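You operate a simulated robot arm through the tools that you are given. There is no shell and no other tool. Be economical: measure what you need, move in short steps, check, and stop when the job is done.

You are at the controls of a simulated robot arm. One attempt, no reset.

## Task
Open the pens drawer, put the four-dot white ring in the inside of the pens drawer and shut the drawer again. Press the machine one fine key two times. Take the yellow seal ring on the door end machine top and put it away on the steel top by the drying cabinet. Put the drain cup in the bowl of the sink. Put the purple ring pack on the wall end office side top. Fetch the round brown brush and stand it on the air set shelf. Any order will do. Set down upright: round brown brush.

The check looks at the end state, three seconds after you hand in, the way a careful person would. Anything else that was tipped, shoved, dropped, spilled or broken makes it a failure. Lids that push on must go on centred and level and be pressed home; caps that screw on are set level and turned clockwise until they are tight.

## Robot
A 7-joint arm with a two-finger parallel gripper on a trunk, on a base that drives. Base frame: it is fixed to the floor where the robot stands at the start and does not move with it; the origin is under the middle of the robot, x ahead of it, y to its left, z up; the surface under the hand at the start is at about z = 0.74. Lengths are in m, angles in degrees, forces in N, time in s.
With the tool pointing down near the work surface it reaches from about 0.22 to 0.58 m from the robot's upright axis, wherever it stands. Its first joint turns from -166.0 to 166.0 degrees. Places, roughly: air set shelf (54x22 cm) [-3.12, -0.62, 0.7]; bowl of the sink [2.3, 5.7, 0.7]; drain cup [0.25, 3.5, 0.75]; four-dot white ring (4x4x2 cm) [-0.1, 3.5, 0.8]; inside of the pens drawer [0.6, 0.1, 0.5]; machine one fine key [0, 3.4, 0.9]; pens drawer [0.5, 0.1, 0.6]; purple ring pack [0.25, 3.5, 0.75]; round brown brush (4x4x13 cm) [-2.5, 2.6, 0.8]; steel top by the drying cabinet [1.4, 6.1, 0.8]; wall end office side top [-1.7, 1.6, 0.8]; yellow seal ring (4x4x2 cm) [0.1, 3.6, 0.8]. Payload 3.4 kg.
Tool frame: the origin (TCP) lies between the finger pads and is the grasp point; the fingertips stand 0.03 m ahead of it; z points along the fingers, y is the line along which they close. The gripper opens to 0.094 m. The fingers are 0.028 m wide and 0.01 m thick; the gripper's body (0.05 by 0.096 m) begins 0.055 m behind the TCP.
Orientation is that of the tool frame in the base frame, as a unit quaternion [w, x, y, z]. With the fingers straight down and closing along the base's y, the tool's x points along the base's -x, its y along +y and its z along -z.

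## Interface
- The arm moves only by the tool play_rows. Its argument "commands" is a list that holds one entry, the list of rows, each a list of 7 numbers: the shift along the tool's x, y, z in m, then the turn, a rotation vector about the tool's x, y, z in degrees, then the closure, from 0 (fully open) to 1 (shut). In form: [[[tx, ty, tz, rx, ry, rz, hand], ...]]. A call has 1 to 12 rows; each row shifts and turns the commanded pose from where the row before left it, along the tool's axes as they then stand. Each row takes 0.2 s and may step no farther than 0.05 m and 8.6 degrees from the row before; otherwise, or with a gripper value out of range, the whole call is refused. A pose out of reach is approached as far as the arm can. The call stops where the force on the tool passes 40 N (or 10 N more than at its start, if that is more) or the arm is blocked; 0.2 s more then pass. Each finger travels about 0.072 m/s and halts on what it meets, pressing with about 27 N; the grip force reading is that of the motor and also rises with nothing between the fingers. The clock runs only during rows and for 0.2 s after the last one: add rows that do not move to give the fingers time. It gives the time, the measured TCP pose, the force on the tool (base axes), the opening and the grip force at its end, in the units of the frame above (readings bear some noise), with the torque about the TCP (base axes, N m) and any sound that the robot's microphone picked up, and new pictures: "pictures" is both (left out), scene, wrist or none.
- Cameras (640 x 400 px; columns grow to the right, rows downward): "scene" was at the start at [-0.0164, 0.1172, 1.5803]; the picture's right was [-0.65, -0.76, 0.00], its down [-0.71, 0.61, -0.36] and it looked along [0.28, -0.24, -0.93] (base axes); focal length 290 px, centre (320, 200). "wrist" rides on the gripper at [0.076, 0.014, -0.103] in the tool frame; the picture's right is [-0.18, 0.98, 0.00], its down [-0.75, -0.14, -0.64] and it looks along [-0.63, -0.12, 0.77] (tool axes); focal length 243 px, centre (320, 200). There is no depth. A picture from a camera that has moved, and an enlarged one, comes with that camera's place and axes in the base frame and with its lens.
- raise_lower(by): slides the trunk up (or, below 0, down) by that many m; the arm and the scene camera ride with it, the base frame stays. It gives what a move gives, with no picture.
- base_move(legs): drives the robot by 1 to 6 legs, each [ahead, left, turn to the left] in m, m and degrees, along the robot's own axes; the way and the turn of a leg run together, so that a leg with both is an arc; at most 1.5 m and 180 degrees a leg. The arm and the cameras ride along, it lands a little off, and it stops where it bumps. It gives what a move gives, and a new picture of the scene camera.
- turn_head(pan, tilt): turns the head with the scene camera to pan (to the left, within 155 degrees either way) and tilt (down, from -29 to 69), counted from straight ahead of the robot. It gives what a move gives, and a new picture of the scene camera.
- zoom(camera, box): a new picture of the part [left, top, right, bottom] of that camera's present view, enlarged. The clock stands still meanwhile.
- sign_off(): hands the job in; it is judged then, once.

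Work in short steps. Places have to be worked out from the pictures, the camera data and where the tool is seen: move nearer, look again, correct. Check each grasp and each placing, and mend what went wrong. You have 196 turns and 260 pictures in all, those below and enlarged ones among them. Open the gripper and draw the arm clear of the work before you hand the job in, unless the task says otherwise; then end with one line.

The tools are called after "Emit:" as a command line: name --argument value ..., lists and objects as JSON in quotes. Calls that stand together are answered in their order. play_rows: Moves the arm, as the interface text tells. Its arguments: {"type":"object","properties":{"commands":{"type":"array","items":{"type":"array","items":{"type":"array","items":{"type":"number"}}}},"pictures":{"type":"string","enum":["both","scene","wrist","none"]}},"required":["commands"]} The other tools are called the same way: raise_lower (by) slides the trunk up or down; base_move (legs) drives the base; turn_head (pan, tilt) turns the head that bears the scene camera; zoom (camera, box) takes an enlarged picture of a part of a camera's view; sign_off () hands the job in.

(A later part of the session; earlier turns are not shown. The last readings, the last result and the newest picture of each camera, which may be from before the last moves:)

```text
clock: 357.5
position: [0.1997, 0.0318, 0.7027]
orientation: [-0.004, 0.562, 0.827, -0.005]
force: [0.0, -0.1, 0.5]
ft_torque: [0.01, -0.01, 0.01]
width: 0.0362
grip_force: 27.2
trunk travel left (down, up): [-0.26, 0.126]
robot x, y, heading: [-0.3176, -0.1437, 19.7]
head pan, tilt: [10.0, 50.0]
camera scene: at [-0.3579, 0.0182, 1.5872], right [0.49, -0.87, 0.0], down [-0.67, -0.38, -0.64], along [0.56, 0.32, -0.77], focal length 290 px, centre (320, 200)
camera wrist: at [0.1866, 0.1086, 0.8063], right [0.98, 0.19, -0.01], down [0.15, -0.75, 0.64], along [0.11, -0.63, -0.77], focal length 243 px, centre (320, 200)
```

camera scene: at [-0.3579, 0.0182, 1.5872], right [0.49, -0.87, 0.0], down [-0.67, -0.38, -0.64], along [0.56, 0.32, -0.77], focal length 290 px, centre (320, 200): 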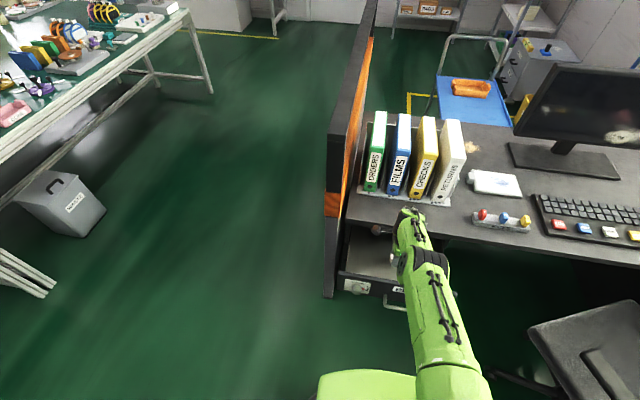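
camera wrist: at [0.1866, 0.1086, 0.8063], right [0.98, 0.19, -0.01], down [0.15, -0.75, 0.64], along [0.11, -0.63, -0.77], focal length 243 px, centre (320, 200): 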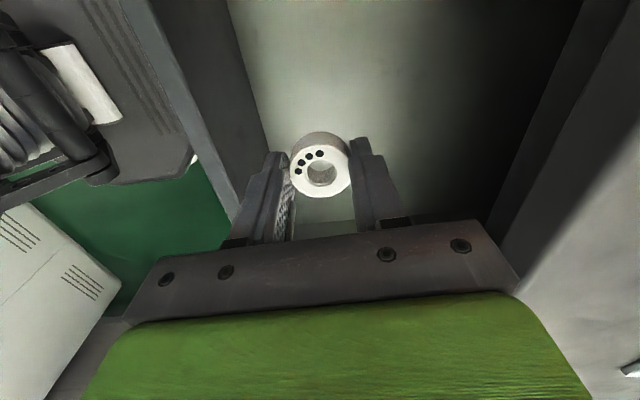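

Good clearance both sides; shift 1 cm inward and lower 9 cm by trunk.

Emit:
play_rows --commands '[[[0, 0.011, 0, 0, 0, 0, 1], [0, 0, 0, 0, 0, 0, 1]]]' --pictures "none"

Emit:
raise_lower --by -0.09

Emit:
play_rows --commands '[[[0, 0, 0, 0, 0, 0, 1]]]'

```text
clock: 358.1
position: [0.2044, 0.0353, 0.7042]
orientation: [-0.003, 0.562, 0.827, -0.005]
force: [-0.4, -0.2, -0.3]
ft_torque: [0.01, -0.02, -0.01]
width: 0.0364
grip_force: 27.4
out of reach, approached as far as the arm can: row 1
trunk travel left (down, up): [-0.26, 0.126]
robot x, y, heading: [-0.318, -0.145, 19.4]
head pan, tilt: [10.0, 50.0]
```

```text
clock: 359.3
position: [0.2039, 0.0362, 0.6152]
orientation: [-0.002, 0.562, 0.827, -0.004]
force: [0.5, -0.3, -0.1]
ft_torque: [-0.05, 0.01, 0.02]
width: 0.0366
grip_force: 26.3
trunk travel left (down, up): [-0.17, 0.216]
robot x, y, heading: [-0.321, -0.1455, 19.5]
head pan, tilt: [10.0, 50.0]
```

```text
clock: 359.7
position: [0.203, 0.0348, 0.6142]
orientation: [-0.004, 0.562, 0.827, -0.005]
force: [-0.4, 0.1, -1.4]
ft_torque: [-0.03, -0.03, 0.01]
width: 0.0362
grip_force: 26.6
trunk travel left (down, up): [-0.17, 0.216]
robot x, y, heading: [-0.3182, -0.1453, 19.7]
head pan, tilt: [10.0, 50.0]
camera scene: at [-0.358, 0.0182, 1.4982], right [0.49, -0.87, 0.0], down [-0.67, -0.38, -0.64], along [0.56, 0.32, -0.77], focal length 290 px, centre (320, 200)
camera wrist: at [0.1909, 0.1116, 0.719], right [0.98, 0.19, -0.01], down [0.15, -0.75, 0.64], along [0.12, -0.63, -0.77], focal length 243 px, centre (320, 200)
```

scene: 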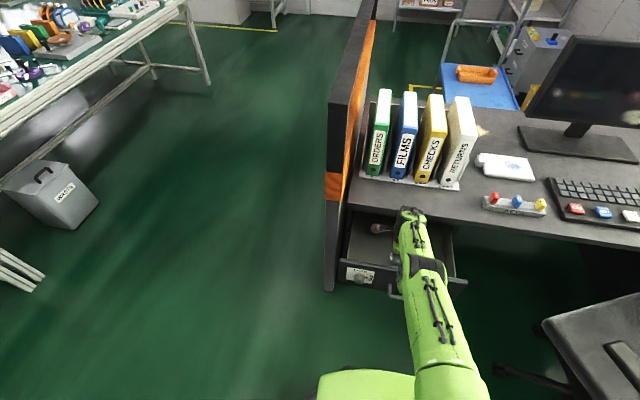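
wrist: 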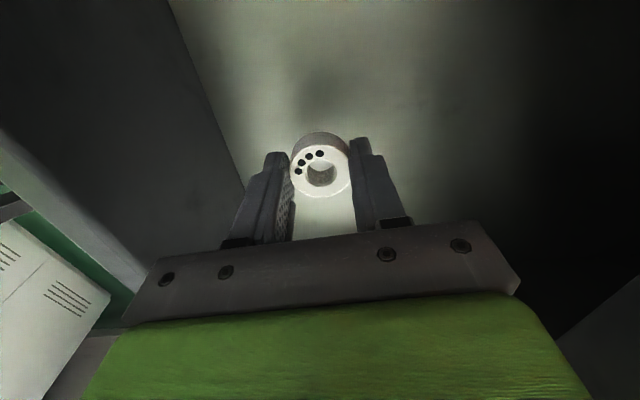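

Gap to the drawer front is ~1.8 cm; keep lowering in small steps until the ring touches the floor.

Emit:
raise_lower --by -0.025

Emit:
raise_lower --by -0.012

Emit:
play_rows --commands '[[[0, 0, 0, 0, 0, 0, 1]]]' --pictures "wrist"

```text
clock: 360.4
position: [0.2039, 0.035, 0.5899]
orientation: [-0.002, 0.562, 0.827, -0.004]
force: [0.4, -0.4, 0.0]
ft_torque: [0.0, 0.0, -0.02]
width: 0.0365
grip_force: 26.9
trunk travel left (down, up): [-0.145, 0.241]
robot x, y, heading: [-0.318, -0.1465, 19.5]
head pan, tilt: [10.0, 50.0]
```

```text
clock: 361.1
position: [0.2044, 0.0351, 0.5776]
orientation: [-0.002, 0.562, 0.827, -0.004]
force: [0.9, -1.4, 2.3]
ft_torque: [0.09, -0.07, -0.01]
width: 0.0367
grip_force: 27.2
trunk travel left (down, up): [-0.133, 0.253]
robot x, y, heading: [-0.3146, -0.1466, 19.1]
head pan, tilt: [10.0, 50.0]
```

```text
clock: 361.4
position: [0.2046, 0.0344, 0.5778]
orientation: [-0.003, 0.562, 0.827, -0.004]
force: [1.2, 0.3, 2.0]
ft_torque: [0.07, -0.05, 0.01]
width: 0.0364
grip_force: 27.2
trunk travel left (down, up): [-0.133, 0.253]
robot x, y, heading: [-0.3185, -0.1398, 19.7]
head pan, tilt: [10.0, 50.0]
camera wrist: at [0.1909, 0.1116, 0.6821], right [0.98, 0.19, -0.01], down [0.15, -0.75, 0.64], along [0.12, -0.63, -0.77], focal length 243 px, centre (320, 200)
```

wrist: 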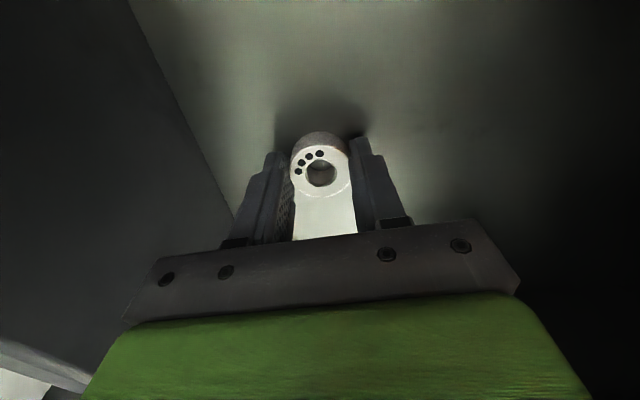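

Ring touches the drawer floor. Release a little and raise the trunk.

Emit:
play_rows --commands '[[[0, 0, 0, 0, 0, 0, 0.45], [0, 0, 0, 0, 0, 0, 0.45], [0, 0, 0, 0, 0, 0, 0.45]]]' --pictures "none"

Emit:
raise_lower --by 0.22

Emit:
play_rows --commands '[[[0, 0, 0, 0, 0, 0, 0.45]]]'

```text
clock: 362.2
position: [0.2033, 0.036, 0.5779]
orientation: [-0.003, 0.562, 0.827, -0.005]
force: [0.0, 0.0, 0.9]
ft_torque: [0.0, 0.03, -0.02]
width: 0.0519
grip_force: 0.2
trunk travel left (down, up): [-0.133, 0.253]
robot x, y, heading: [-0.3173, -0.1451, 19.5]
head pan, tilt: [10.0, 50.0]
```

```text
clock: 364.6
position: [0.2022, 0.0349, 0.7993]
orientation: [-0.002, 0.562, 0.827, -0.004]
force: [-0.3, -0.2, 0.1]
ft_torque: [0.02, -0.02, -0.01]
width: 0.0518
grip_force: 0.0
trunk travel left (down, up): [-0.353, 0.033]
robot x, y, heading: [-0.3196, -0.1452, 19.6]
head pan, tilt: [10.0, 50.0]
```

```text
clock: 365.0
position: [0.2044, 0.0353, 0.799]
orientation: [-0.003, 0.562, 0.827, -0.004]
force: [0.1, 0.2, -0.1]
ft_torque: [0.01, 0.03, 0.0]
width: 0.0516
grip_force: 0.1
trunk travel left (down, up): [-0.353, 0.033]
robot x, y, heading: [-0.3197, -0.1429, 19.7]
head pan, tilt: [10.0, 50.0]
camera scene: at [-0.358, 0.0182, 1.6812], right [0.49, -0.87, 0.0], down [-0.67, -0.38, -0.64], along [0.56, 0.32, -0.77], focal length 290 px, centre (320, 200)
camera wrist: at [0.1909, 0.1116, 0.9019], right [0.98, 0.19, -0.01], down [0.15, -0.75, 0.64], along [0.12, -0.63, -0.77], focal length 243 px, centre (320, 200)
```

scene: 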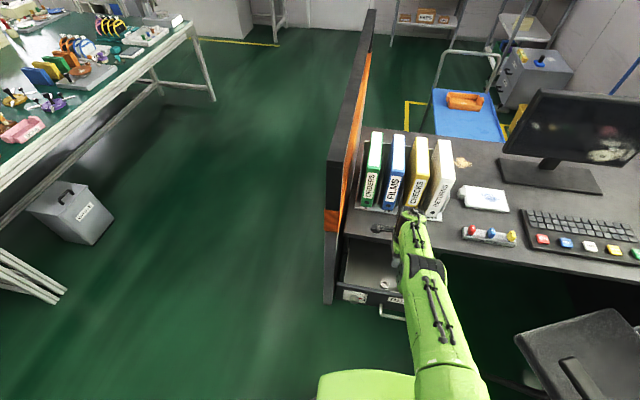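
wrist: 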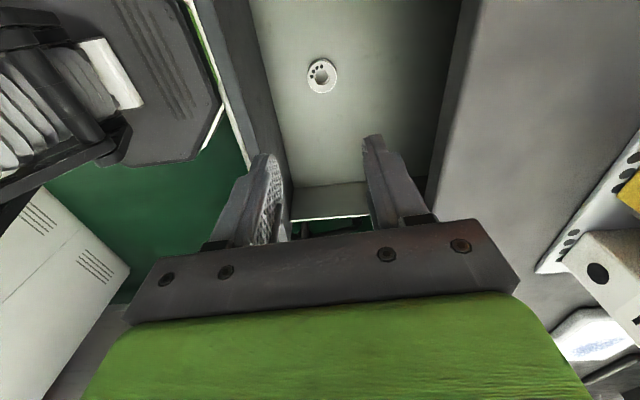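

The ring lies in the drawer. Back away, pitch the hand forward with fingers shut, to push the drawer closed.

Emit:
base_move --legs '[[-0.45, 0, 0]]'

Emit:
play_rows --commands '[[[0, 0, 0, -8.2, 0, 0, 1], [0, 0, 0, -8.2, 0, 0, 1], [0, 0, 0, -8.2, 0, 0, 1], [0, 0, 0, -8.2, 0, 0, 1], [0, 0, 0, -8.2, 0, 0, 1], [0, 0, 0, -8.2, 0, 0, 1], [0, 0, 0, -8.2, 0, 0, 1], [0, 0, 0, -8.2, 0, 0, 1], [0, 0, 0, -8.2, 0, 0, 1], [0, 0, 0, 0, 0, 0, 1]]]' --pictures "none"

Emit:
raise_lower --by -0.17

Emit:
play_rows --commands '[[[0, 0, 0, 0, 0, 0, 1]]]'

```text
clock: 367.7
position: [-0.2207, -0.1158, 0.7992]
orientation: [-0.002, 0.562, 0.827, -0.003]
force: [-0.1, -0.6, 0.4]
ft_torque: [0.01, -0.04, -0.01]
width: 0.0515
grip_force: 0.0
trunk travel left (down, up): [-0.353, 0.033]
robot x, y, heading: [-0.7458, -0.2945, 19.7]
head pan, tilt: [10.0, 50.0]
camera scene: at [-0.7838, -0.1331, 1.6812], right [0.49, -0.87, 0.0], down [-0.67, -0.38, -0.64], along [0.56, 0.32, -0.77], focal length 290 px, centre (320, 200)
```

scene: 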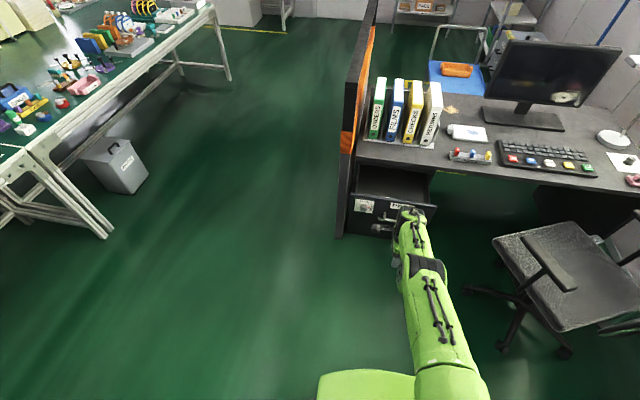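

```text
clock: 369.9
position: [-0.1795, -0.1075, 0.7575]
orientation: [0.289, 0.484, 0.707, 0.427]
force: [0.3, 0.4, -0.4]
ft_torque: [-0.01, 0.0, 0.04]
width: 0.0
grip_force: 27.1
out of reach, approached as far as the arm can: row 2, 3, 4
trunk travel left (down, up): [-0.353, 0.033]
robot x, y, heading: [-0.7435, -0.2997, 19.7]
head pan, tilt: [10.0, 50.0]
```

```text
clock: 371.8
position: [-0.1807, -0.1079, 0.5876]
orientation: [0.289, 0.483, 0.707, 0.428]
force: [0.2, 1.1, -1.2]
ft_torque: [-0.03, 0.01, 0.0]
width: 0.0
grip_force: 26.9
trunk travel left (down, up): [-0.183, 0.203]
robot x, y, heading: [-0.7439, -0.2982, 19.6]
head pan, tilt: [10.0, 50.0]
```

```text
clock: 372.2
position: [-0.18, -0.1075, 0.5873]
orientation: [0.289, 0.484, 0.707, 0.427]
force: [-0.6, 0.0, -0.1]
ft_torque: [0.01, 0.0, 0.0]
width: 0.0002
grip_force: 26.7
trunk travel left (down, up): [-0.183, 0.203]
robot x, y, heading: [-0.7465, -0.2958, 19.4]
head pan, tilt: [10.0, 50.0]
camera scene: at [-0.783, -0.1328, 1.5111], right [0.49, -0.87, 0.0], down [-0.67, -0.38, -0.64], along [0.56, 0.32, -0.77], focal length 290 px, centre (320, 200)
camera wrist: at [-0.2849, -0.0673, 0.6495], right [0.5, -0.01, 0.87], down [-0.31, -0.93, 0.17], along [0.81, -0.36, -0.47], focal length 243 px, centre (320, 200)
```

scene: 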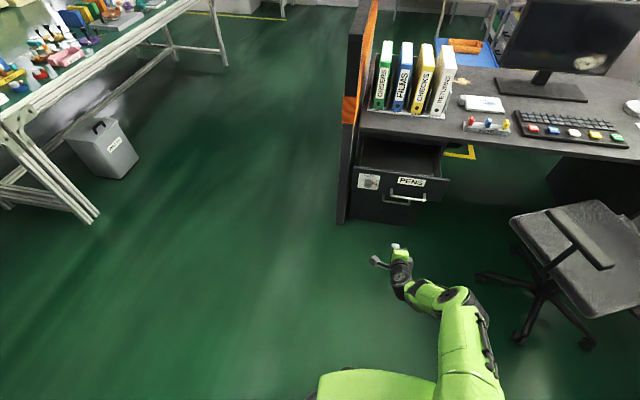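
wrist: 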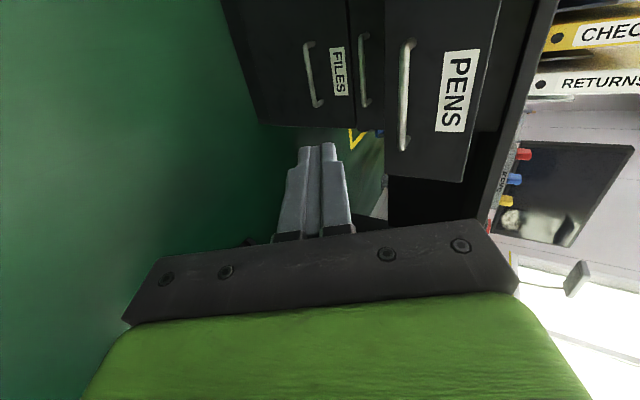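

Hand pitched 28° down; pitch 16° more, retract, and raise to z≈0.63, then bring the base closer.

Emit:
play_rows --commands '[[[0, 0, 0, -8, 0, 0, 1], [0, 0, 0, -8, 0, 0, 1], [0, 0.004, -0.039, 0, 0, 0, 1], [0, 0.004, -0.039, 0, 0, 0, 1], [0, 0.004, -0.039, 0, 0, 0, 1], [0, 0.004, -0.039, 0, 0, 0, 1], [0, 0, 0, 0, 0, 0, 1]]]' --pictures "scene"

```text
clock: 373.8
position: [-0.32, -0.1495, 0.6658]
orientation: [0.353, 0.439, 0.64, 0.522]
force: [-0.7, -0.6, -0.4]
ft_torque: [0.01, -0.02, 0.01]
width: 0.0
grip_force: 26.8
out of reach, approached as far as the arm can: row 2
trunk travel left (down, up): [-0.183, 0.203]
robot x, y, heading: [-0.7421, -0.2978, 19.6]
head pan, tilt: [10.0, 50.0]
camera scene: at [-0.7827, -0.1328, 1.5111], right [0.49, -0.87, 0.0], down [-0.67, -0.38, -0.64], along [0.56, 0.32, -0.77], focal length 290 px, centre (320, 200)
```

scene: 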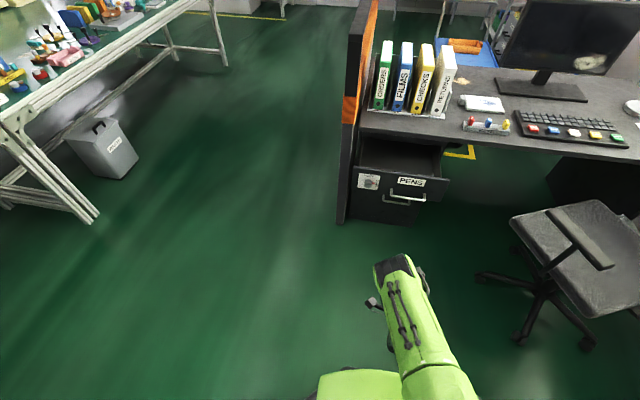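

Arm is compact again. Lower 3.5 cm and drive 0.37 m ahead to just before the front panel.

Emit:
raise_lower --by -0.035

Emit:
base_move --legs '[[0.37, -0.01, -0.8]]'

Emit:
play_rows --commands '[[[0, 0, 0, 0, 0, 0, 1]]]' --pictures "wrist"

```text
clock: 374.6
position: [-0.3205, -0.1485, 0.6297]
orientation: [0.353, 0.439, 0.641, 0.521]
force: [0.0, 0.8, 0.5]
ft_torque: [0.05, -0.01, 0.0]
width: 0.0
grip_force: 27.0
trunk travel left (down, up): [-0.148, 0.238]
robot x, y, heading: [-0.742, -0.2926, 19.3]
head pan, tilt: [10.0, 50.0]
```

```text
clock: 377.0
position: [0.0352, -0.043, 0.6288]
orientation: [0.358, 0.444, 0.636, 0.52]
force: [0.2, -0.9, 0.4]
ft_torque: [0.04, 0.0, 0.02]
width: 0.0
grip_force: 26.5
trunk travel left (down, up): [-0.148, 0.238]
robot x, y, heading: [-0.3933, -0.1867, 18.7]
head pan, tilt: [10.0, 50.0]
camera scene: at [-0.4266, -0.0202, 1.4762], right [0.48, -0.88, 0.0], down [-0.67, -0.37, -0.64], along [0.56, 0.31, -0.77], focal length 290 px, centre (320, 200)
```

scene: 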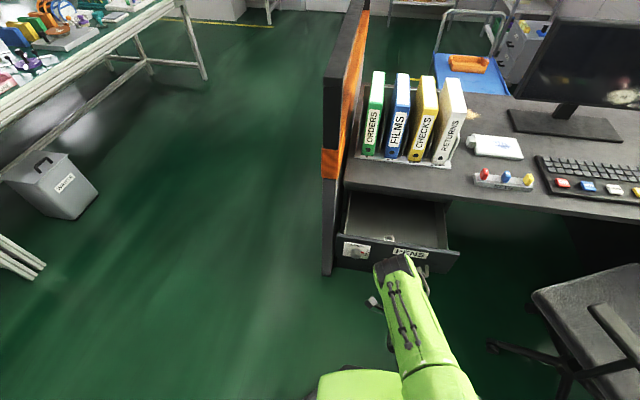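

```text
clock: 377.4
position: [0.0349, -0.0445, 0.6303]
orientation: [0.357, 0.444, 0.636, 0.519]
force: [0.0, 0.0, -0.6]
ft_torque: [-0.01, -0.02, 0.01]
width: 0.0
grip_force: 27.2
trunk travel left (down, up): [-0.148, 0.238]
robot x, y, heading: [-0.392, -0.1827, 18.8]
head pan, tilt: [10.0, 50.0]
camera wrist: at [-0.082, -0.0069, 0.6665], right [0.26, -0.11, 0.96], down [-0.35, -0.94, -0.01], along [0.9, -0.34, -0.28], focal length 243 px, centre (320, 200)
```

wrist: 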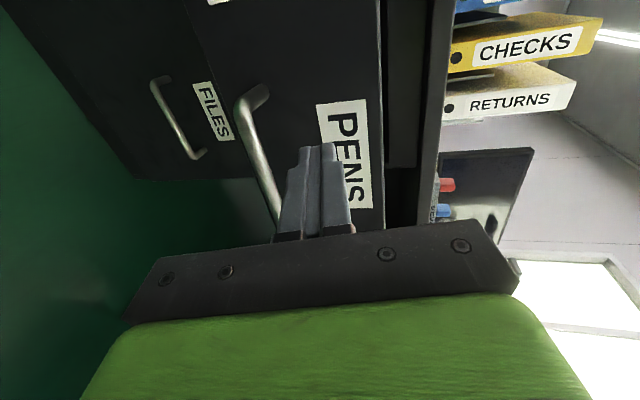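

Fingertips face the panel by the label. Push along the drawer axis.

Emit:
play_rows --commands '[[[-0.001, 0.006, 0.029, 0, 0, 0, 1], [-0.001, 0.006, 0.029, 0, 0, 0, 1], [-0.001, 0.006, 0.029, 0, 0, 0, 1], [-0.001, 0.006, 0.029, 0, 0, 0, 1], [-0.001, 0.006, 0.029, 0, 0, 0, 1], [0, 0, 0, 0, 0, 0, 1]]]'

```text
clock: 378.8
position: [0.1764, 0.0028, 0.6283]
orientation: [0.358, 0.444, 0.637, 0.519]
force: [0.6, -0.3, 0.1]
ft_torque: [-0.01, 0.03, 0.0]
width: 0.0001
grip_force: 27.1
trunk travel left (down, up): [-0.148, 0.238]
robot x, y, heading: [-0.3922, -0.1827, 18.7]
head pan, tilt: [10.0, 50.0]
camera scene: at [-0.4275, -0.0205, 1.4762], right [0.48, -0.88, 0.0], down [-0.67, -0.37, -0.64], along [0.56, 0.31, -0.77], focal length 290 px, centre (320, 200)
camera wrist: at [0.0589, 0.0403, 0.6662], right [0.26, -0.11, 0.96], down [-0.35, -0.94, -0.01], along [0.9, -0.34, -0.28], focal length 243 px, centre (320, 200)
```

scene: 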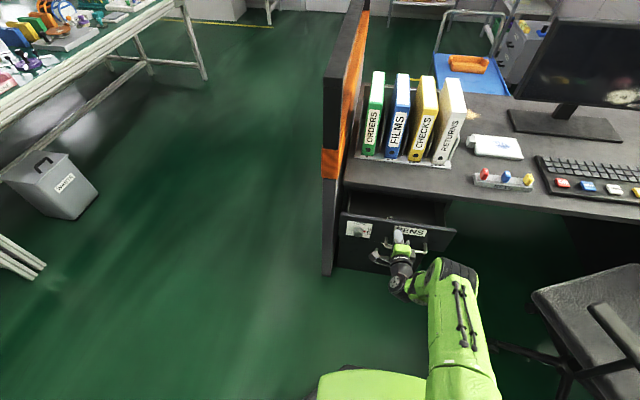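
wrist: 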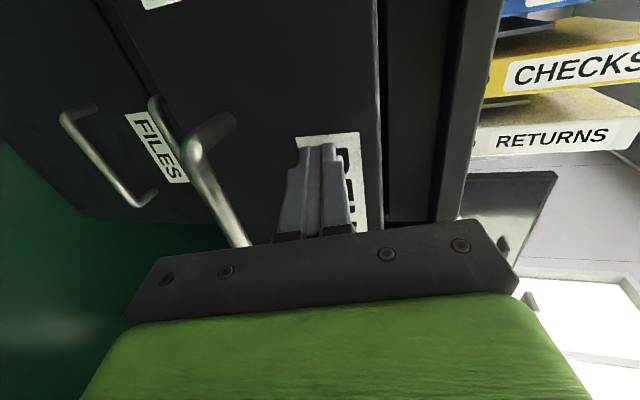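

The drawer follows smoothly. Keep pushing.

Emit:
play_rows --commands '[[[-0.001, 0.006, 0.029, 0, 0, 0, 1], [-0.001, 0.006, 0.029, 0, 0, 0, 1], [-0.001, 0.006, 0.029, 0, 0, 0, 1], [0, 0, 0, 0, 0, 0, 1]]]'

```text
clock: 379.8
position: [0.2507, 0.0289, 0.6294]
orientation: [0.357, 0.445, 0.637, 0.519]
force: [0.9, 1.0, 0.3]
ft_torque: [0.01, 0.01, 0.0]
width: 0.0002
grip_force: 27.5
out of reach, approached as far as the arm can: row 3
trunk travel left (down, up): [-0.148, 0.238]
robot x, y, heading: [-0.3918, -0.1803, 18.8]
head pan, tilt: [10.0, 50.0]
camera scene: at [-0.4273, -0.0203, 1.4762], right [0.48, -0.88, 0.0], down [-0.67, -0.37, -0.64], along [0.56, 0.31, -0.77], focal length 290 px, centre (320, 200)
camera wrist: at [0.1337, 0.0651, 0.6657], right [0.26, -0.11, 0.96], down [-0.35, -0.94, -0.01], along [0.9, -0.34, -0.28], focal length 243 px, centre (320, 200)
```

scene: 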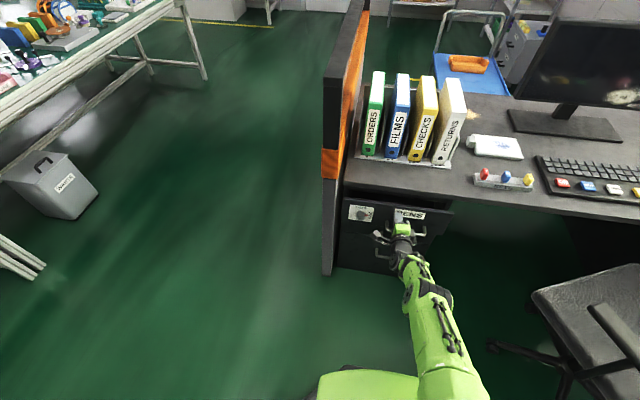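
wrist: 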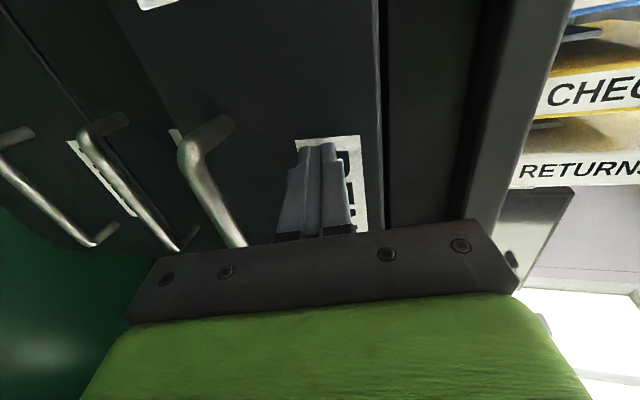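

About 3 cm remain. Retract the hand, move the base 0.12 m closer, and finish the push.

Emit:
play_rows --commands '[[[0.001, -0.008, -0.039, 0, 0, 0, 1], [0.001, -0.008, -0.039, 0, 0, 0, 1], [0.001, -0.008, -0.039, 0, 0, 0, 1], [0.001, -0.006, -0.03, 0, 0, 0, 1]]]' --pictures "none"

Emit:
base_move --legs '[[0.12, 0, 0]]'

Emit:
play_rows --commands '[[[-0.001, 0.006, 0.029, 0, 0, 0, 1], [-0.001, 0.004, 0.02, 0, 0, 0, 1], [-0.001, 0.003, 0.015, 0, 0, 0, 1], [0, 0.002, 0.01, 0, 0, 0, 1], [0, 0.002, 0.01, 0, 0, 0, 1], [0, 0.001, 0.005, 0, 0, 0, 1], [0, 0, 0, 0, 0, 0, 1]]]' --pictures "wrist"

```text
clock: 380.8
position: [0.1094, -0.0197, 0.6289]
orientation: [0.358, 0.444, 0.637, 0.518]
force: [1.1, -0.3, 0.7]
ft_torque: [0.03, 0.02, 0.0]
width: 0.0
grip_force: 26.8
trunk travel left (down, up): [-0.148, 0.238]
robot x, y, heading: [-0.391, -0.1834, 18.6]
head pan, tilt: [10.0, 50.0]
```

```text
clock: 382.0
position: [0.2228, 0.0181, 0.6286]
orientation: [0.357, 0.444, 0.638, 0.518]
force: [1.0, -0.6, 0.5]
ft_torque: [-0.02, -0.04, -0.03]
width: 0.0
grip_force: 27.1
trunk travel left (down, up): [-0.148, 0.238]
robot x, y, heading: [-0.2795, -0.1447, 18.5]
head pan, tilt: [10.0, 50.0]
camera scene: at [-0.3129, 0.0182, 1.4762], right [0.48, -0.88, 0.0], down [-0.67, -0.37, -0.64], along [0.56, 0.31, -0.77], focal length 290 px, centre (320, 200)
```

scene: 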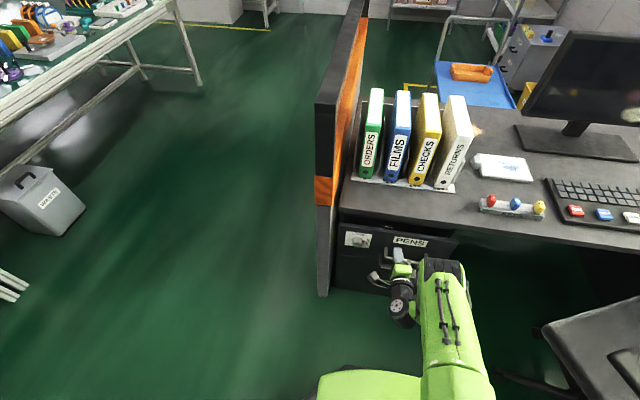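

```text
clock: 383.2
position: [0.2952, 0.0435, 0.6284]
orientation: [0.357, 0.446, 0.636, 0.519]
force: [-31.9, -9.9, 21.7]
ft_torque: [-0.01, -0.81, -0.35]
width: 0.0
grip_force: 26.5
trunk travel left (down, up): [-0.148, 0.238]
robot x, y, heading: [-0.2817, -0.1461, 18.7]
head pan, tilt: [10.0, 50.0]
stopped in row 6: the force on the tool passed its limit at 51 N (the readings are from after the stop); the commanded pose is now the measured one
camera wrist: at [0.1787, 0.0803, 0.6653], right [0.26, -0.11, 0.96], down [-0.35, -0.94, -0.01], along [0.9, -0.34, -0.28], focal length 243 px, centre (320, 200)
```

wrist: 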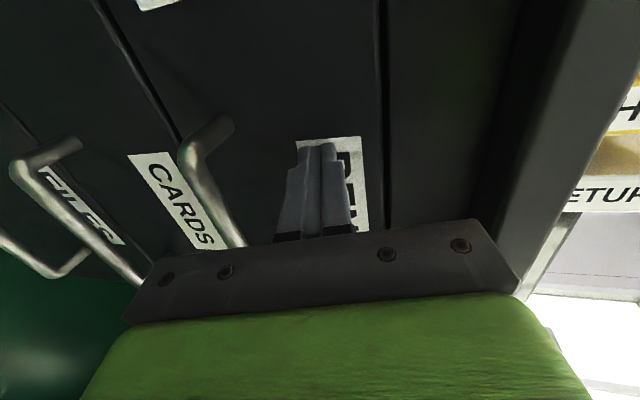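

End stop reached (51 N); panels look flush. Back off and verify.

Emit:
play_rows --commands '[[[0, -0.008, -0.039, 0, 0, 0, 1], [0, -0.008, -0.039, 0, 0, 0, 1], [0, -0.008, -0.039, 0, 0, 0, 1]]]' --pictures "none"

Emit:
base_move --legs '[[-0.5, 0, 0]]'

Emit:
zoom --camera "scene" --box '[320, 90, 500, 230]'

```text
clock: 384.0
position: [0.1866, 0.0028, 0.6264]
orientation: [0.355, 0.446, 0.639, 0.516]
force: [-0.4, 0.5, -0.1]
ft_torque: [0.07, 0.0, -0.01]
width: 0.0
grip_force: 27.0
trunk travel left (down, up): [-0.148, 0.238]
robot x, y, heading: [-0.2819, -0.146, 18.5]
head pan, tilt: [10.0, 50.0]
```

```text
clock: 387.0
position: [-0.2883, -0.1571, 0.6264]
orientation: [0.354, 0.444, 0.64, 0.517]
force: [-0.3, 0.2, 0.0]
ft_torque: [-0.01, -0.03, 0.01]
width: 0.0001
grip_force: 26.6
trunk travel left (down, up): [-0.148, 0.238]
robot x, y, heading: [-0.7508, -0.3074, 18.8]
head pan, tilt: [10.0, 50.0]
camera scene: at [-0.7898, -0.1433, 1.4762], right [0.48, -0.88, 0.0], down [-0.67, -0.37, -0.64], along [0.56, 0.31, -0.77], focal length 290 px, centre (320, 200)
```

scene: 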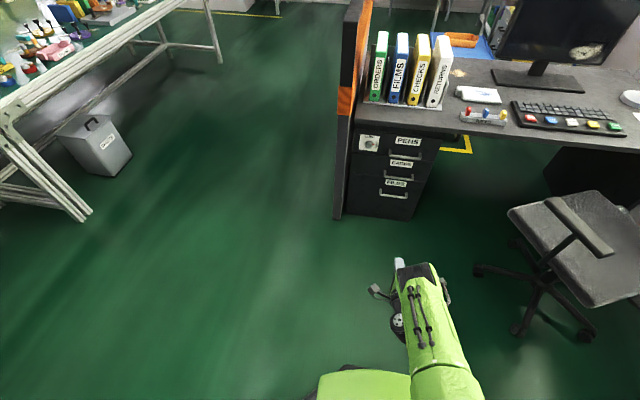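

```text
2.86 times, centred on (410, 160) of scene
camera zoom: at [-0.7898, -0.1433, 1.4762], right [0.48, -0.88, 0.0], down [-0.67, -0.37, -0.64], along [0.56, 0.31, -0.77], focal length 830 px, centre (63, 314)
```

zoom: 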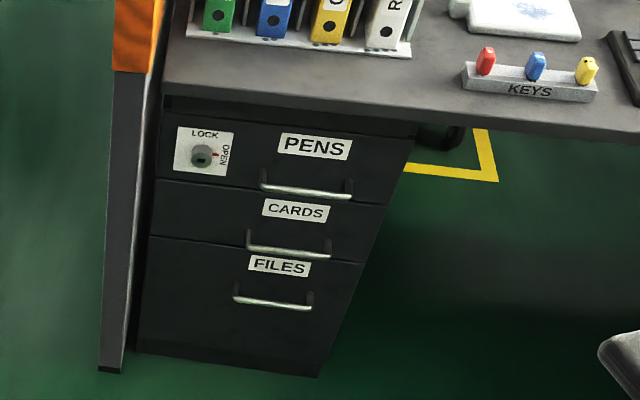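

Drawer shut, lock still at OPEN. Now restore the tool-down pose: extend slightly, pitch down, roll back.

Emit:
play_rows --commands '[[[0, 0.01, 0.035, 0, 0, 0, 0.3], [0, 0.01, 0.035, 0, 0, 0, 0.3], [0, 0, 0, 8.2, 0, 0, 0.3], [0, 0, 0, 8.2, 0, 0, 0.3], [0, 0, 0, 8.2, 0, 0, 0.3], [0, 0, 0, 8.2, 0, 0, 0.3], [0, 0, 0, 8.2, 0, 0, 0.3], [0, 0, 0, 8.2, 0, 0, 0.3], [0, 0, 0, 8.2, 0, 0, 0.3], [0, 0, 0, 8.2, 0, 0, 0.3], [0, 0, 0, 8.2, 0, 0, 0.3], [0, 0, 0, 4.2, 0, 0, 0.3]]]' --pictures "none"

Emit:
play_rows --commands '[[[0, 0, 0, 0, 0, -8.2, 0], [0, 0, 0, 0, 0, -8.2, 0], [0, 0, 0, 0, 0, -8.2, 0], [0, 0, 0, 0, 0, -8.2, 0], [0, 0, 0, 0, 0, -8.2, 0], [0, 0, 0, 0, 0, -8.2, 0], [0, 0, 0, 0, 0, -8.2, 0], [0, 0, 0, 0, 0, -8.2, 0], [0, 0, 0, 0, 0, -8.2, 0], [0, 0, 0, 0, 0, -8.2, 0], [0, 0, 0, 0, 0, -8.1, 0]]]' --pictures "scene"

```text
clock: 389.6
position: [-0.2196, -0.1318, 0.6322]
orientation: [-0.005, 0.568, 0.823, -0.002]
force: [1.1, -0.2, 0.3]
ft_torque: [0.01, -0.03, 0.02]
width: 0.0658
grip_force: 0.0
trunk travel left (down, up): [-0.148, 0.238]
robot x, y, heading: [-0.7525, -0.3065, 18.8]
head pan, tilt: [10.0, 50.0]
```

```text
clock: 392.0
position: [-0.2194, -0.1316, 0.6312]
orientation: [-0.004, -0.182, 0.983, 0.003]
force: [-0.6, 0.1, 0.1]
ft_torque: [0.03, -0.01, -0.04]
width: 0.0937
grip_force: 0.0
trunk travel left (down, up): [-0.148, 0.238]
robot x, y, heading: [-0.7506, -0.3082, 18.7]
head pan, tilt: [10.0, 50.0]
camera scene: at [-0.7891, -0.1431, 1.4762], right [0.48, -0.88, 0.0], down [-0.67, -0.37, -0.64], along [0.56, 0.31, -0.77], focal length 290 px, centre (320, 200)
```

scene: 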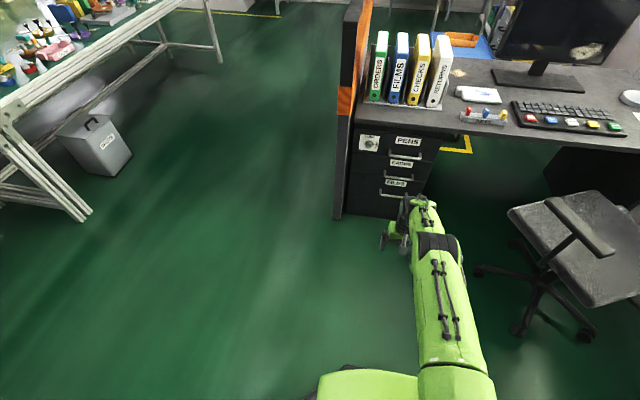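

Raise the trunk and scout the wall end top and the air set shelf from here.

Emit:
raise_lower --by 0.235

Emit:
turn_head --pan 95 --tilt 25

Emit:
turn_head --pan 155 --tilt 20

```text
clock: 394.4
position: [-0.2194, -0.1316, 0.8663]
orientation: [-0.004, -0.181, 0.983, 0.003]
force: [0.5, 0.6, 0.0]
ft_torque: [-0.02, 0.01, 0.0]
width: 0.0941
grip_force: 0.0
trunk travel left (down, up): [-0.383, 0.003]
robot x, y, heading: [-0.7558, -0.307, 18.8]
head pan, tilt: [10.0, 50.0]
```

```text
clock: 396.0
position: [-0.2188, -0.1309, 0.8648]
orientation: [-0.004, -0.18, 0.984, 0.003]
force: [-0.2, -0.2, 0.3]
ft_torque: [0.01, -0.01, 0.02]
width: 0.0941
grip_force: 0.0
trunk travel left (down, up): [-0.383, 0.003]
robot x, y, heading: [-0.7502, -0.3058, 18.6]
head pan, tilt: [95.0, 25.0]
camera scene: at [-0.8937, -0.0958, 1.748], right [0.92, 0.4, 0.0], down [0.17, -0.39, -0.91], along [-0.37, 0.83, -0.42], focal length 290 px, centre (320, 200)
```

scene: 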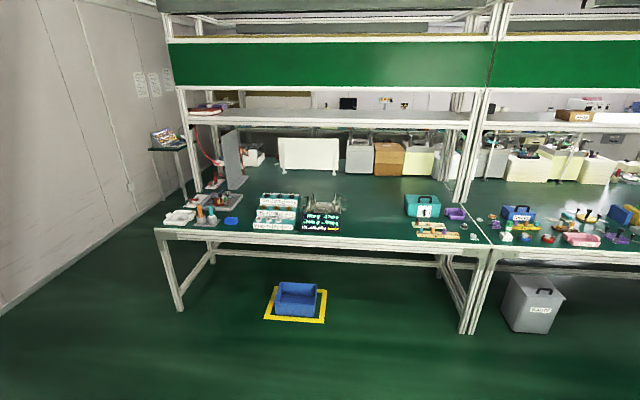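

```text
clock: 397.3
position: [-0.2185, -0.1315, 0.8649]
orientation: [-0.003, -0.18, 0.984, 0.003]
force: [-0.1, 0.1, -0.5]
ft_torque: [-0.03, -0.01, -0.01]
width: 0.0939
grip_force: 0.0
trunk travel left (down, up): [-0.383, 0.003]
robot x, y, heading: [-0.7494, -0.3082, 18.8]
head pan, tilt: [154.7, 20.0]
camera scene: at [-0.9491, -0.1695, 1.7561], right [0.11, 0.99, 0.0], down [0.34, -0.04, -0.94], along [-0.93, 0.11, -0.34], focal length 290 px, centre (320, 200)
```

scene: 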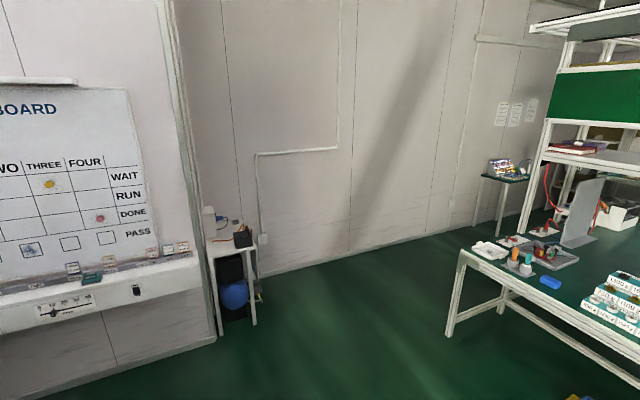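

Everything located: shelf beyond, and a free patch on the wall end top near (-1.25, 1.65). Now drive around the door end to fetch the purple pack.

Emit:
base_move --legs '[[0.1, 1.05, 0], [1.2, 0, 0], [1.2, 0, 0], [1.1, 0, 0], [0, 1.1, 0], [0, 1.1, 0]]'

Emit:
base_move --legs '[[0, 1.0, 0], [0, 0, -90], [0, -1.35, 0]]'

Emit:
turn_head --pan 0 --tilt 50

```text
clock: 429.9
position: [2.1985, 4.0783, 0.8651]
orientation: [-0.005, -0.173, 0.985, 0.003]
force: [-0.3, -0.2, 0.2]
ft_torque: [0.05, 0.02, -0.02]
width: 0.0937
grip_force: 0.0
trunk travel left (down, up): [-0.383, 0.003]
robot x, y, heading: [1.662, 3.9078, 18.0]
head pan, tilt: [154.7, 20.0]
camera scene: at [1.4684, 4.0499, 1.756], right [0.13, 0.99, 0.0], down [0.34, -0.04, -0.94], along [-0.93, 0.12, -0.34], focal length 290 px, centre (320, 200)
```

scene: 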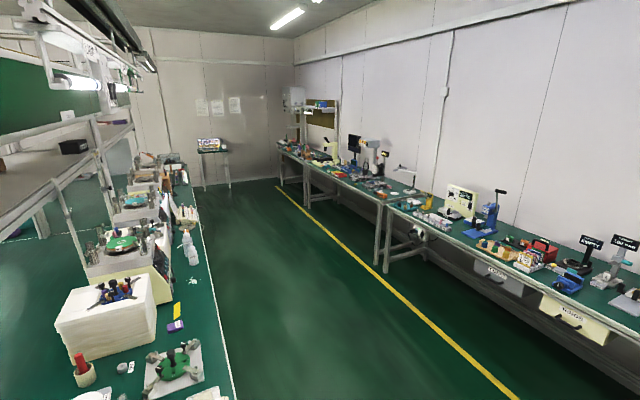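

```text
clock: 445.3
position: [0.2109, 3.9452, 0.8656]
orientation: [-0.001, 0.588, 0.809, 0.005]
force: [-0.5, -0.3, -1.3]
ft_torque: [-0.02, -0.01, -0.02]
width: 0.094
grip_force: 0.2
trunk travel left (down, up): [-0.383, 0.003]
robot x, y, heading: [0.0621, 4.4824, -74.0]
head pan, tilt: [154.7, 20.0]
camera scene: at [0.2083, 4.6791, 1.7561], right [0.99, -0.16, 0.0], down [-0.06, -0.34, -0.94], along [0.15, 0.93, -0.34], focal length 290 px, centre (320, 200)
```

scene: 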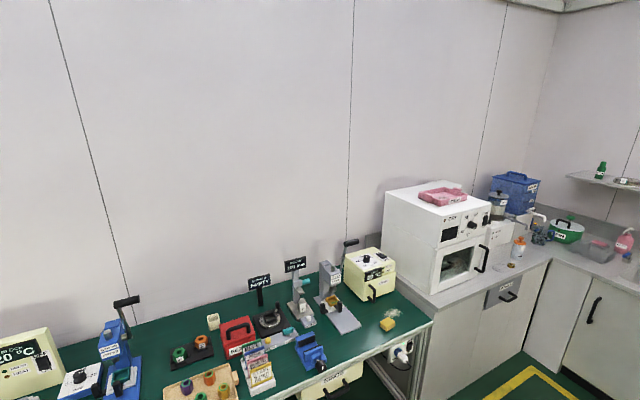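

```text
clock: 447.7
position: [0.2123, 3.9457, 0.8651]
orientation: [-0.002, 0.588, 0.809, 0.004]
force: [-0.4, -0.2, 0.0]
ft_torque: [-0.01, 0.02, -0.01]
width: 0.0939
grip_force: 0.0
trunk travel left (down, up): [-0.383, 0.003]
robot x, y, heading: [0.0653, 4.4863, -74.0]
head pan, tilt: [0.0, 50.0]
camera scene: at [0.2149, 4.5133, 1.7105], right [-0.96, -0.28, 0.0], down [-0.21, 0.74, -0.64], along [0.18, -0.62, -0.77], focal length 290 px, centre (320, 200)
```

scene: 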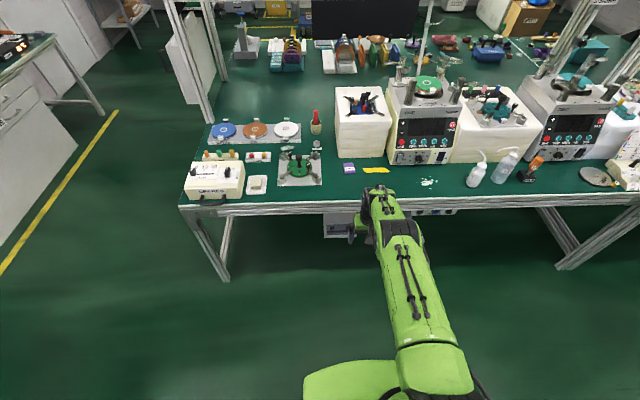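

Pack at about (0.36, 3.53). Straighten the heading and approach, stopping slightly short.

Emit:
base_move --legs '[[0, 0, 2.5], [0.38, -0.025, 0]]'

Emit:
play_rows --commands '[[[0, 0, 0, 0, -7, 0, 0], [0, 0, 0, 0, -7, 0, 0], [0, 0, 0, 0, -6, 0, 0], [0, 0, 0, 0, 0, 0, 0]]]' --pictures "wrist"

```text
clock: 450.5
position: [0.3317, 3.585, 0.8649]
orientation: [-0.002, 0.572, 0.821, 0.006]
force: [-0.6, -0.6, -0.5]
ft_torque: [0.01, -0.01, 0.01]
width: 0.0942
grip_force: 0.0
trunk travel left (down, up): [-0.383, 0.003]
robot x, y, heading: [0.1557, 4.1192, -71.7]
head pan, tilt: [0.0, 50.0]
camera scene: at [0.3103, 4.1519, 1.7105], right [-0.95, -0.32, 0.0], down [-0.24, 0.73, -0.64], along [0.2, -0.61, -0.77], focal length 290 px, centre (320, 200)
```

scene: 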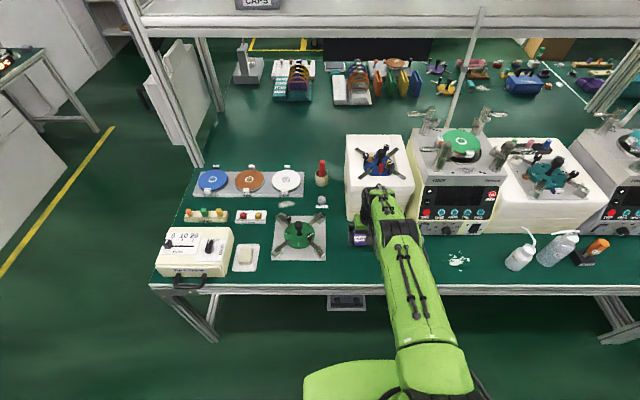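

```text
clock: 451.5
position: [0.3305, 3.5851, 0.8657]
orientation: [0.142, 0.563, 0.809, -0.095]
force: [0.9, 0.2, 0.1]
ft_torque: [0.03, 0.01, -0.02]
width: 0.0941
grip_force: 0.0
trunk travel left (down, up): [-0.383, 0.003]
robot x, y, heading: [0.1597, 4.1152, -71.4]
head pan, tilt: [0.0, 50.0]
camera wrist: at [0.3077, 3.6898, 0.9377], right [0.98, 0.18, 0.07], down [0.03, -0.51, 0.86], along [0.19, -0.84, -0.51], focal length 243 px, centre (320, 200)
```

wrist: 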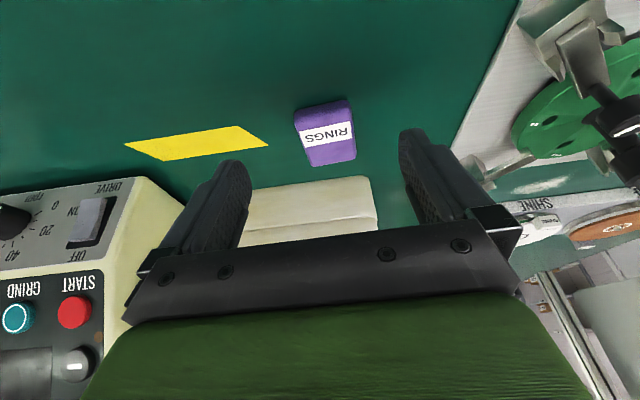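

Pack centre about (0.353, 3.536). Align and come down along the tilted tool axis.

Emit:
play_rows --commands '[[[-0.0188, 0.0033, 0, 0, 0, 0, 0], [0, 0, 0.03, 0, 0, 0, 0], [0, 0, 0.025, 0, 0, 0, 0], [0, 0, 0, 0, 0, 0, 0]]]' --pictures "wrist"

```text
clock: 452.5
position: [0.3477, 3.5525, 0.822]
orientation: [0.142, 0.563, 0.809, -0.093]
force: [-0.6, -0.2, 0.0]
ft_torque: [0.03, 0.01, 0.0]
width: 0.0937
grip_force: 0.0
trunk travel left (down, up): [-0.383, 0.003]
robot x, y, heading: [0.1567, 4.1176, -71.8]
head pan, tilt: [0.0, 50.0]
camera wrist: at [0.3232, 3.6568, 0.8929], right [0.98, 0.18, 0.07], down [0.03, -0.52, 0.86], along [0.19, -0.84, -0.51], focal length 243 px, centre (320, 200)
```

wrist: 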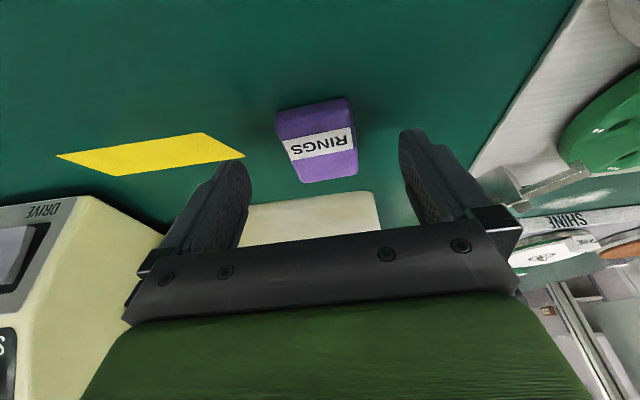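

Tool axis projects onto the pack centre. Descend the rest, grip, lift slowly.

Emit:
play_rows --commands '[[[0, 0, 0.014, 0, 0, 0, 0], [0, 0, 0.012, 0, 0, 0, 0], [0, 0, 0, 0, 0, 0, 1], [0, 0, 0, 0, 0, 0, 1], [0, 0, 0, 0, 0, 0, 1], [0, 0, 0, 0, 0, 0, 1], [0, 0, 0, 0, 0, 0, 1], [0, 0, -0.01, 0, 0, 0, 1], [0, 0, -0.01, 0, 0, 0, 1], [0.01, 0, -0.02, 0, 0, 0, 1], [0.01, 0, -0.02, 0, 0, 0, 1]]]' --pictures "wrist"

```text
clock: 454.9
position: [0.3361, 3.5838, 0.8478]
orientation: [0.141, 0.563, 0.809, -0.095]
force: [-0.4, -0.3, -0.9]
ft_torque: [-0.03, 0.0, 0.05]
width: 0.0492
grip_force: 27.3
out of reach, approached as far as the arm can: row 2
trunk travel left (down, up): [-0.383, 0.003]
robot x, y, heading: [0.1621, 4.1182, -71.8]
head pan, tilt: [0.0, 50.0]
camera wrist: at [0.3124, 3.6884, 0.9196], right [0.98, 0.18, 0.07], down [0.03, -0.52, 0.86], along [0.19, -0.84, -0.51], focal length 243 px, centre (320, 200)
```

wrist: 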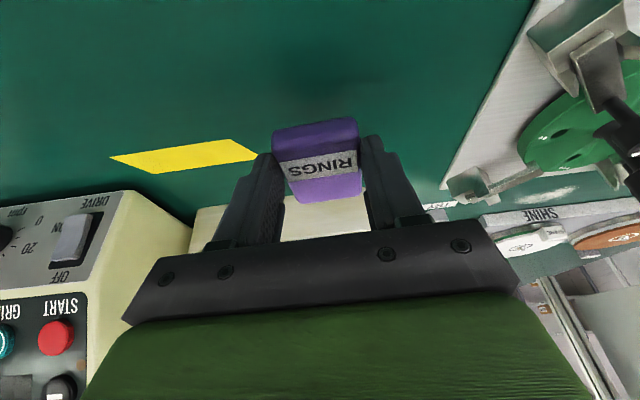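

Pack held. Back out and drive around the door end to the office side.

Emit:
base_move --legs '[[-0.35, 0, 0.4], [0, 1.3, 0], [1.1, 0, 0], [1.1, 0, 0], [1.05, 0, 0]]'

Emit:
base_move --legs '[[0, -1.2, 0], [0, -1.2, 0], [0, -1.05, 0], [0, 0, 180]]'

Emit:
turn_head --pan 0 --tilt 40

```text
clock: 478.7
position: [2.5589, 1.3052, 0.8472]
orientation: [0.142, 0.555, 0.814, -0.092]
force: [0.1, -0.9, -0.5]
ft_torque: [0.01, 0.01, 0.01]
width: 0.0492
grip_force: 27.2
trunk travel left (down, up): [-0.383, 0.003]
robot x, y, heading: [2.372, 1.8398, -70.4]
head pan, tilt: [0.0, 50.0]
camera scene: at [2.5229, 1.8736, 1.7105], right [-0.94, -0.33, 0.0], down [-0.25, 0.72, -0.64], along [0.21, -0.61, -0.77], focal length 290 px, centre (320, 200)
```

scene: 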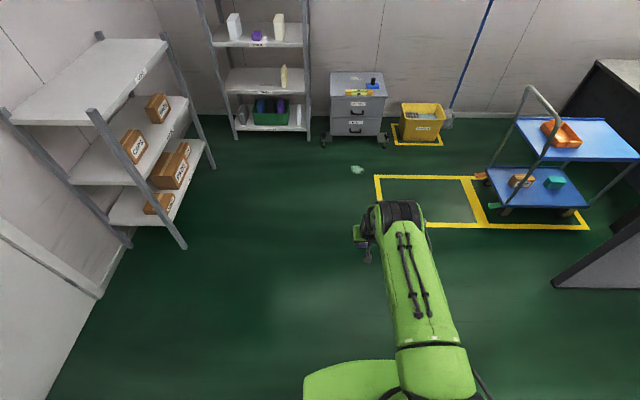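

```text
clock: 502.7
position: [-1.0462, 1.2328, 0.8466]
orientation: [-0.096, 0.805, -0.569, -0.14]
force: [-0.2, 0.1, 0.6]
ft_torque: [0.01, -0.02, 0.01]
width: 0.049
grip_force: 27.2
trunk travel left (down, up): [-0.383, 0.003]
robot x, y, heading: [-0.8757, 0.6951, 107.6]
head pan, tilt: [0.0, 50.0]
camera scene: at [-1.0265, 0.6668, 1.7105], right [0.95, 0.3, 0.0], down [0.23, -0.73, -0.64], along [-0.19, 0.61, -0.77], focal length 290 px, centre (320, 200)
```

scene: 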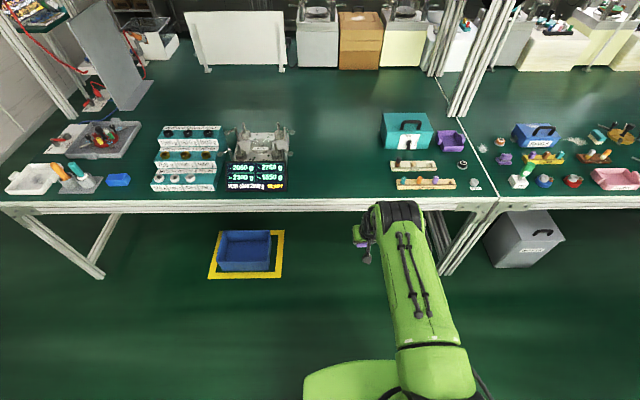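

```text
clock: 503.5
position: [-1.0452, 1.2331, 0.8467]
orientation: [-0.095, 0.804, -0.569, -0.141]
force: [-0.4, 0.2, -1.0]
ft_torque: [0.01, 0.01, 0.0]
width: 0.0488
grip_force: 26.8
trunk travel left (down, up): [-0.383, 0.003]
robot x, y, heading: [-0.8756, 0.6916, 107.3]
head pan, tilt: [0.0, 40.0]
camera scene: at [-1.0289, 0.6744, 1.7246], right [0.95, 0.3, 0.0], down [0.19, -0.61, -0.77], along [-0.23, 0.73, -0.64], focal length 290 px, centre (320, 200)
```

scene: 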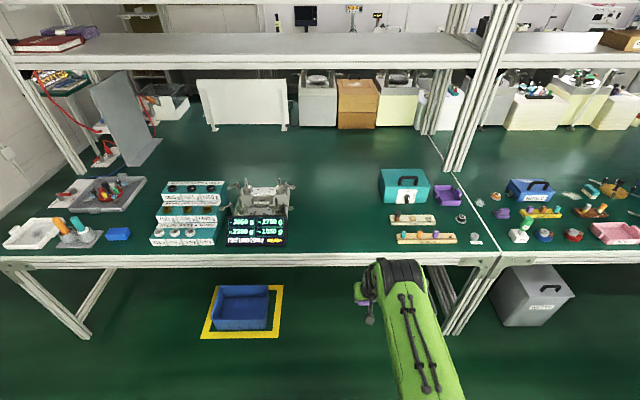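

A free patch lies between the display tray and the wooden strips, near (-1.22, 1.62). Drive the pack over it, keeping the same tilt as in the grasp.

Emit:
base_move --legs '[[0.1, 0.052, 0], [0.32, 0, 0]]'

Emit:
play_rows --commands '[[[0, 0, 0, 0, 0, 0, 1]]]' --pictures "wrist"

```text
clock: 506.4
position: [-1.2232, 1.6177, 0.8466]
orientation: [-0.095, 0.805, -0.568, -0.14]
force: [-0.1, -0.5, -0.5]
ft_torque: [0.01, 0.0, -0.01]
width: 0.049
grip_force: 26.7
trunk travel left (down, up): [-0.383, 0.003]
robot x, y, heading: [-1.0566, 1.0805, 107.6]
head pan, tilt: [0.0, 40.0]
camera scene: at [-1.206, 1.0603, 1.7246], right [0.95, 0.3, 0.0], down [0.2, -0.61, -0.77], along [-0.23, 0.73, -0.64], focal length 290 px, centre (320, 200)
```

scene: 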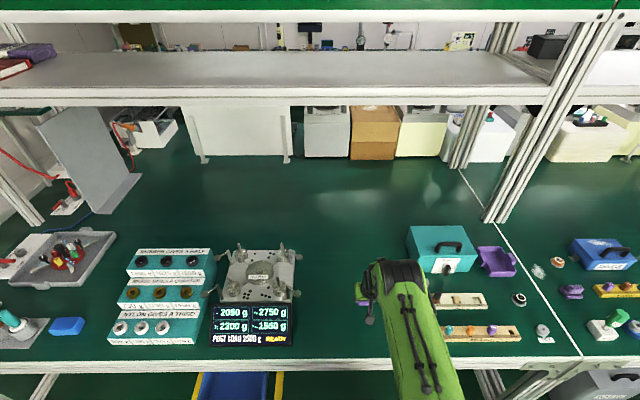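

```text
clock: 506.8
position: [-1.2237, 1.6171, 0.8472]
orientation: [-0.095, 0.805, -0.568, -0.141]
force: [0.5, 0.1, 0.1]
ft_torque: [0.01, -0.02, 0.01]
width: 0.0489
grip_force: 26.9
trunk travel left (down, up): [-0.383, 0.003]
robot x, y, heading: [-1.0561, 1.0802, 107.8]
head pan, tilt: [0.0, 40.0]
camera wrist: at [-1.2002, 1.5129, 0.9194], right [-0.98, -0.17, 0.07], down [-0.03, 0.52, 0.86], along [-0.18, 0.84, -0.51], focal length 243 px, centre (320, 200)
```

wrist: 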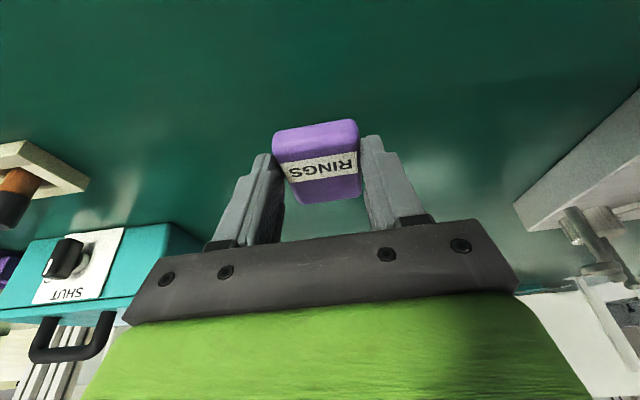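

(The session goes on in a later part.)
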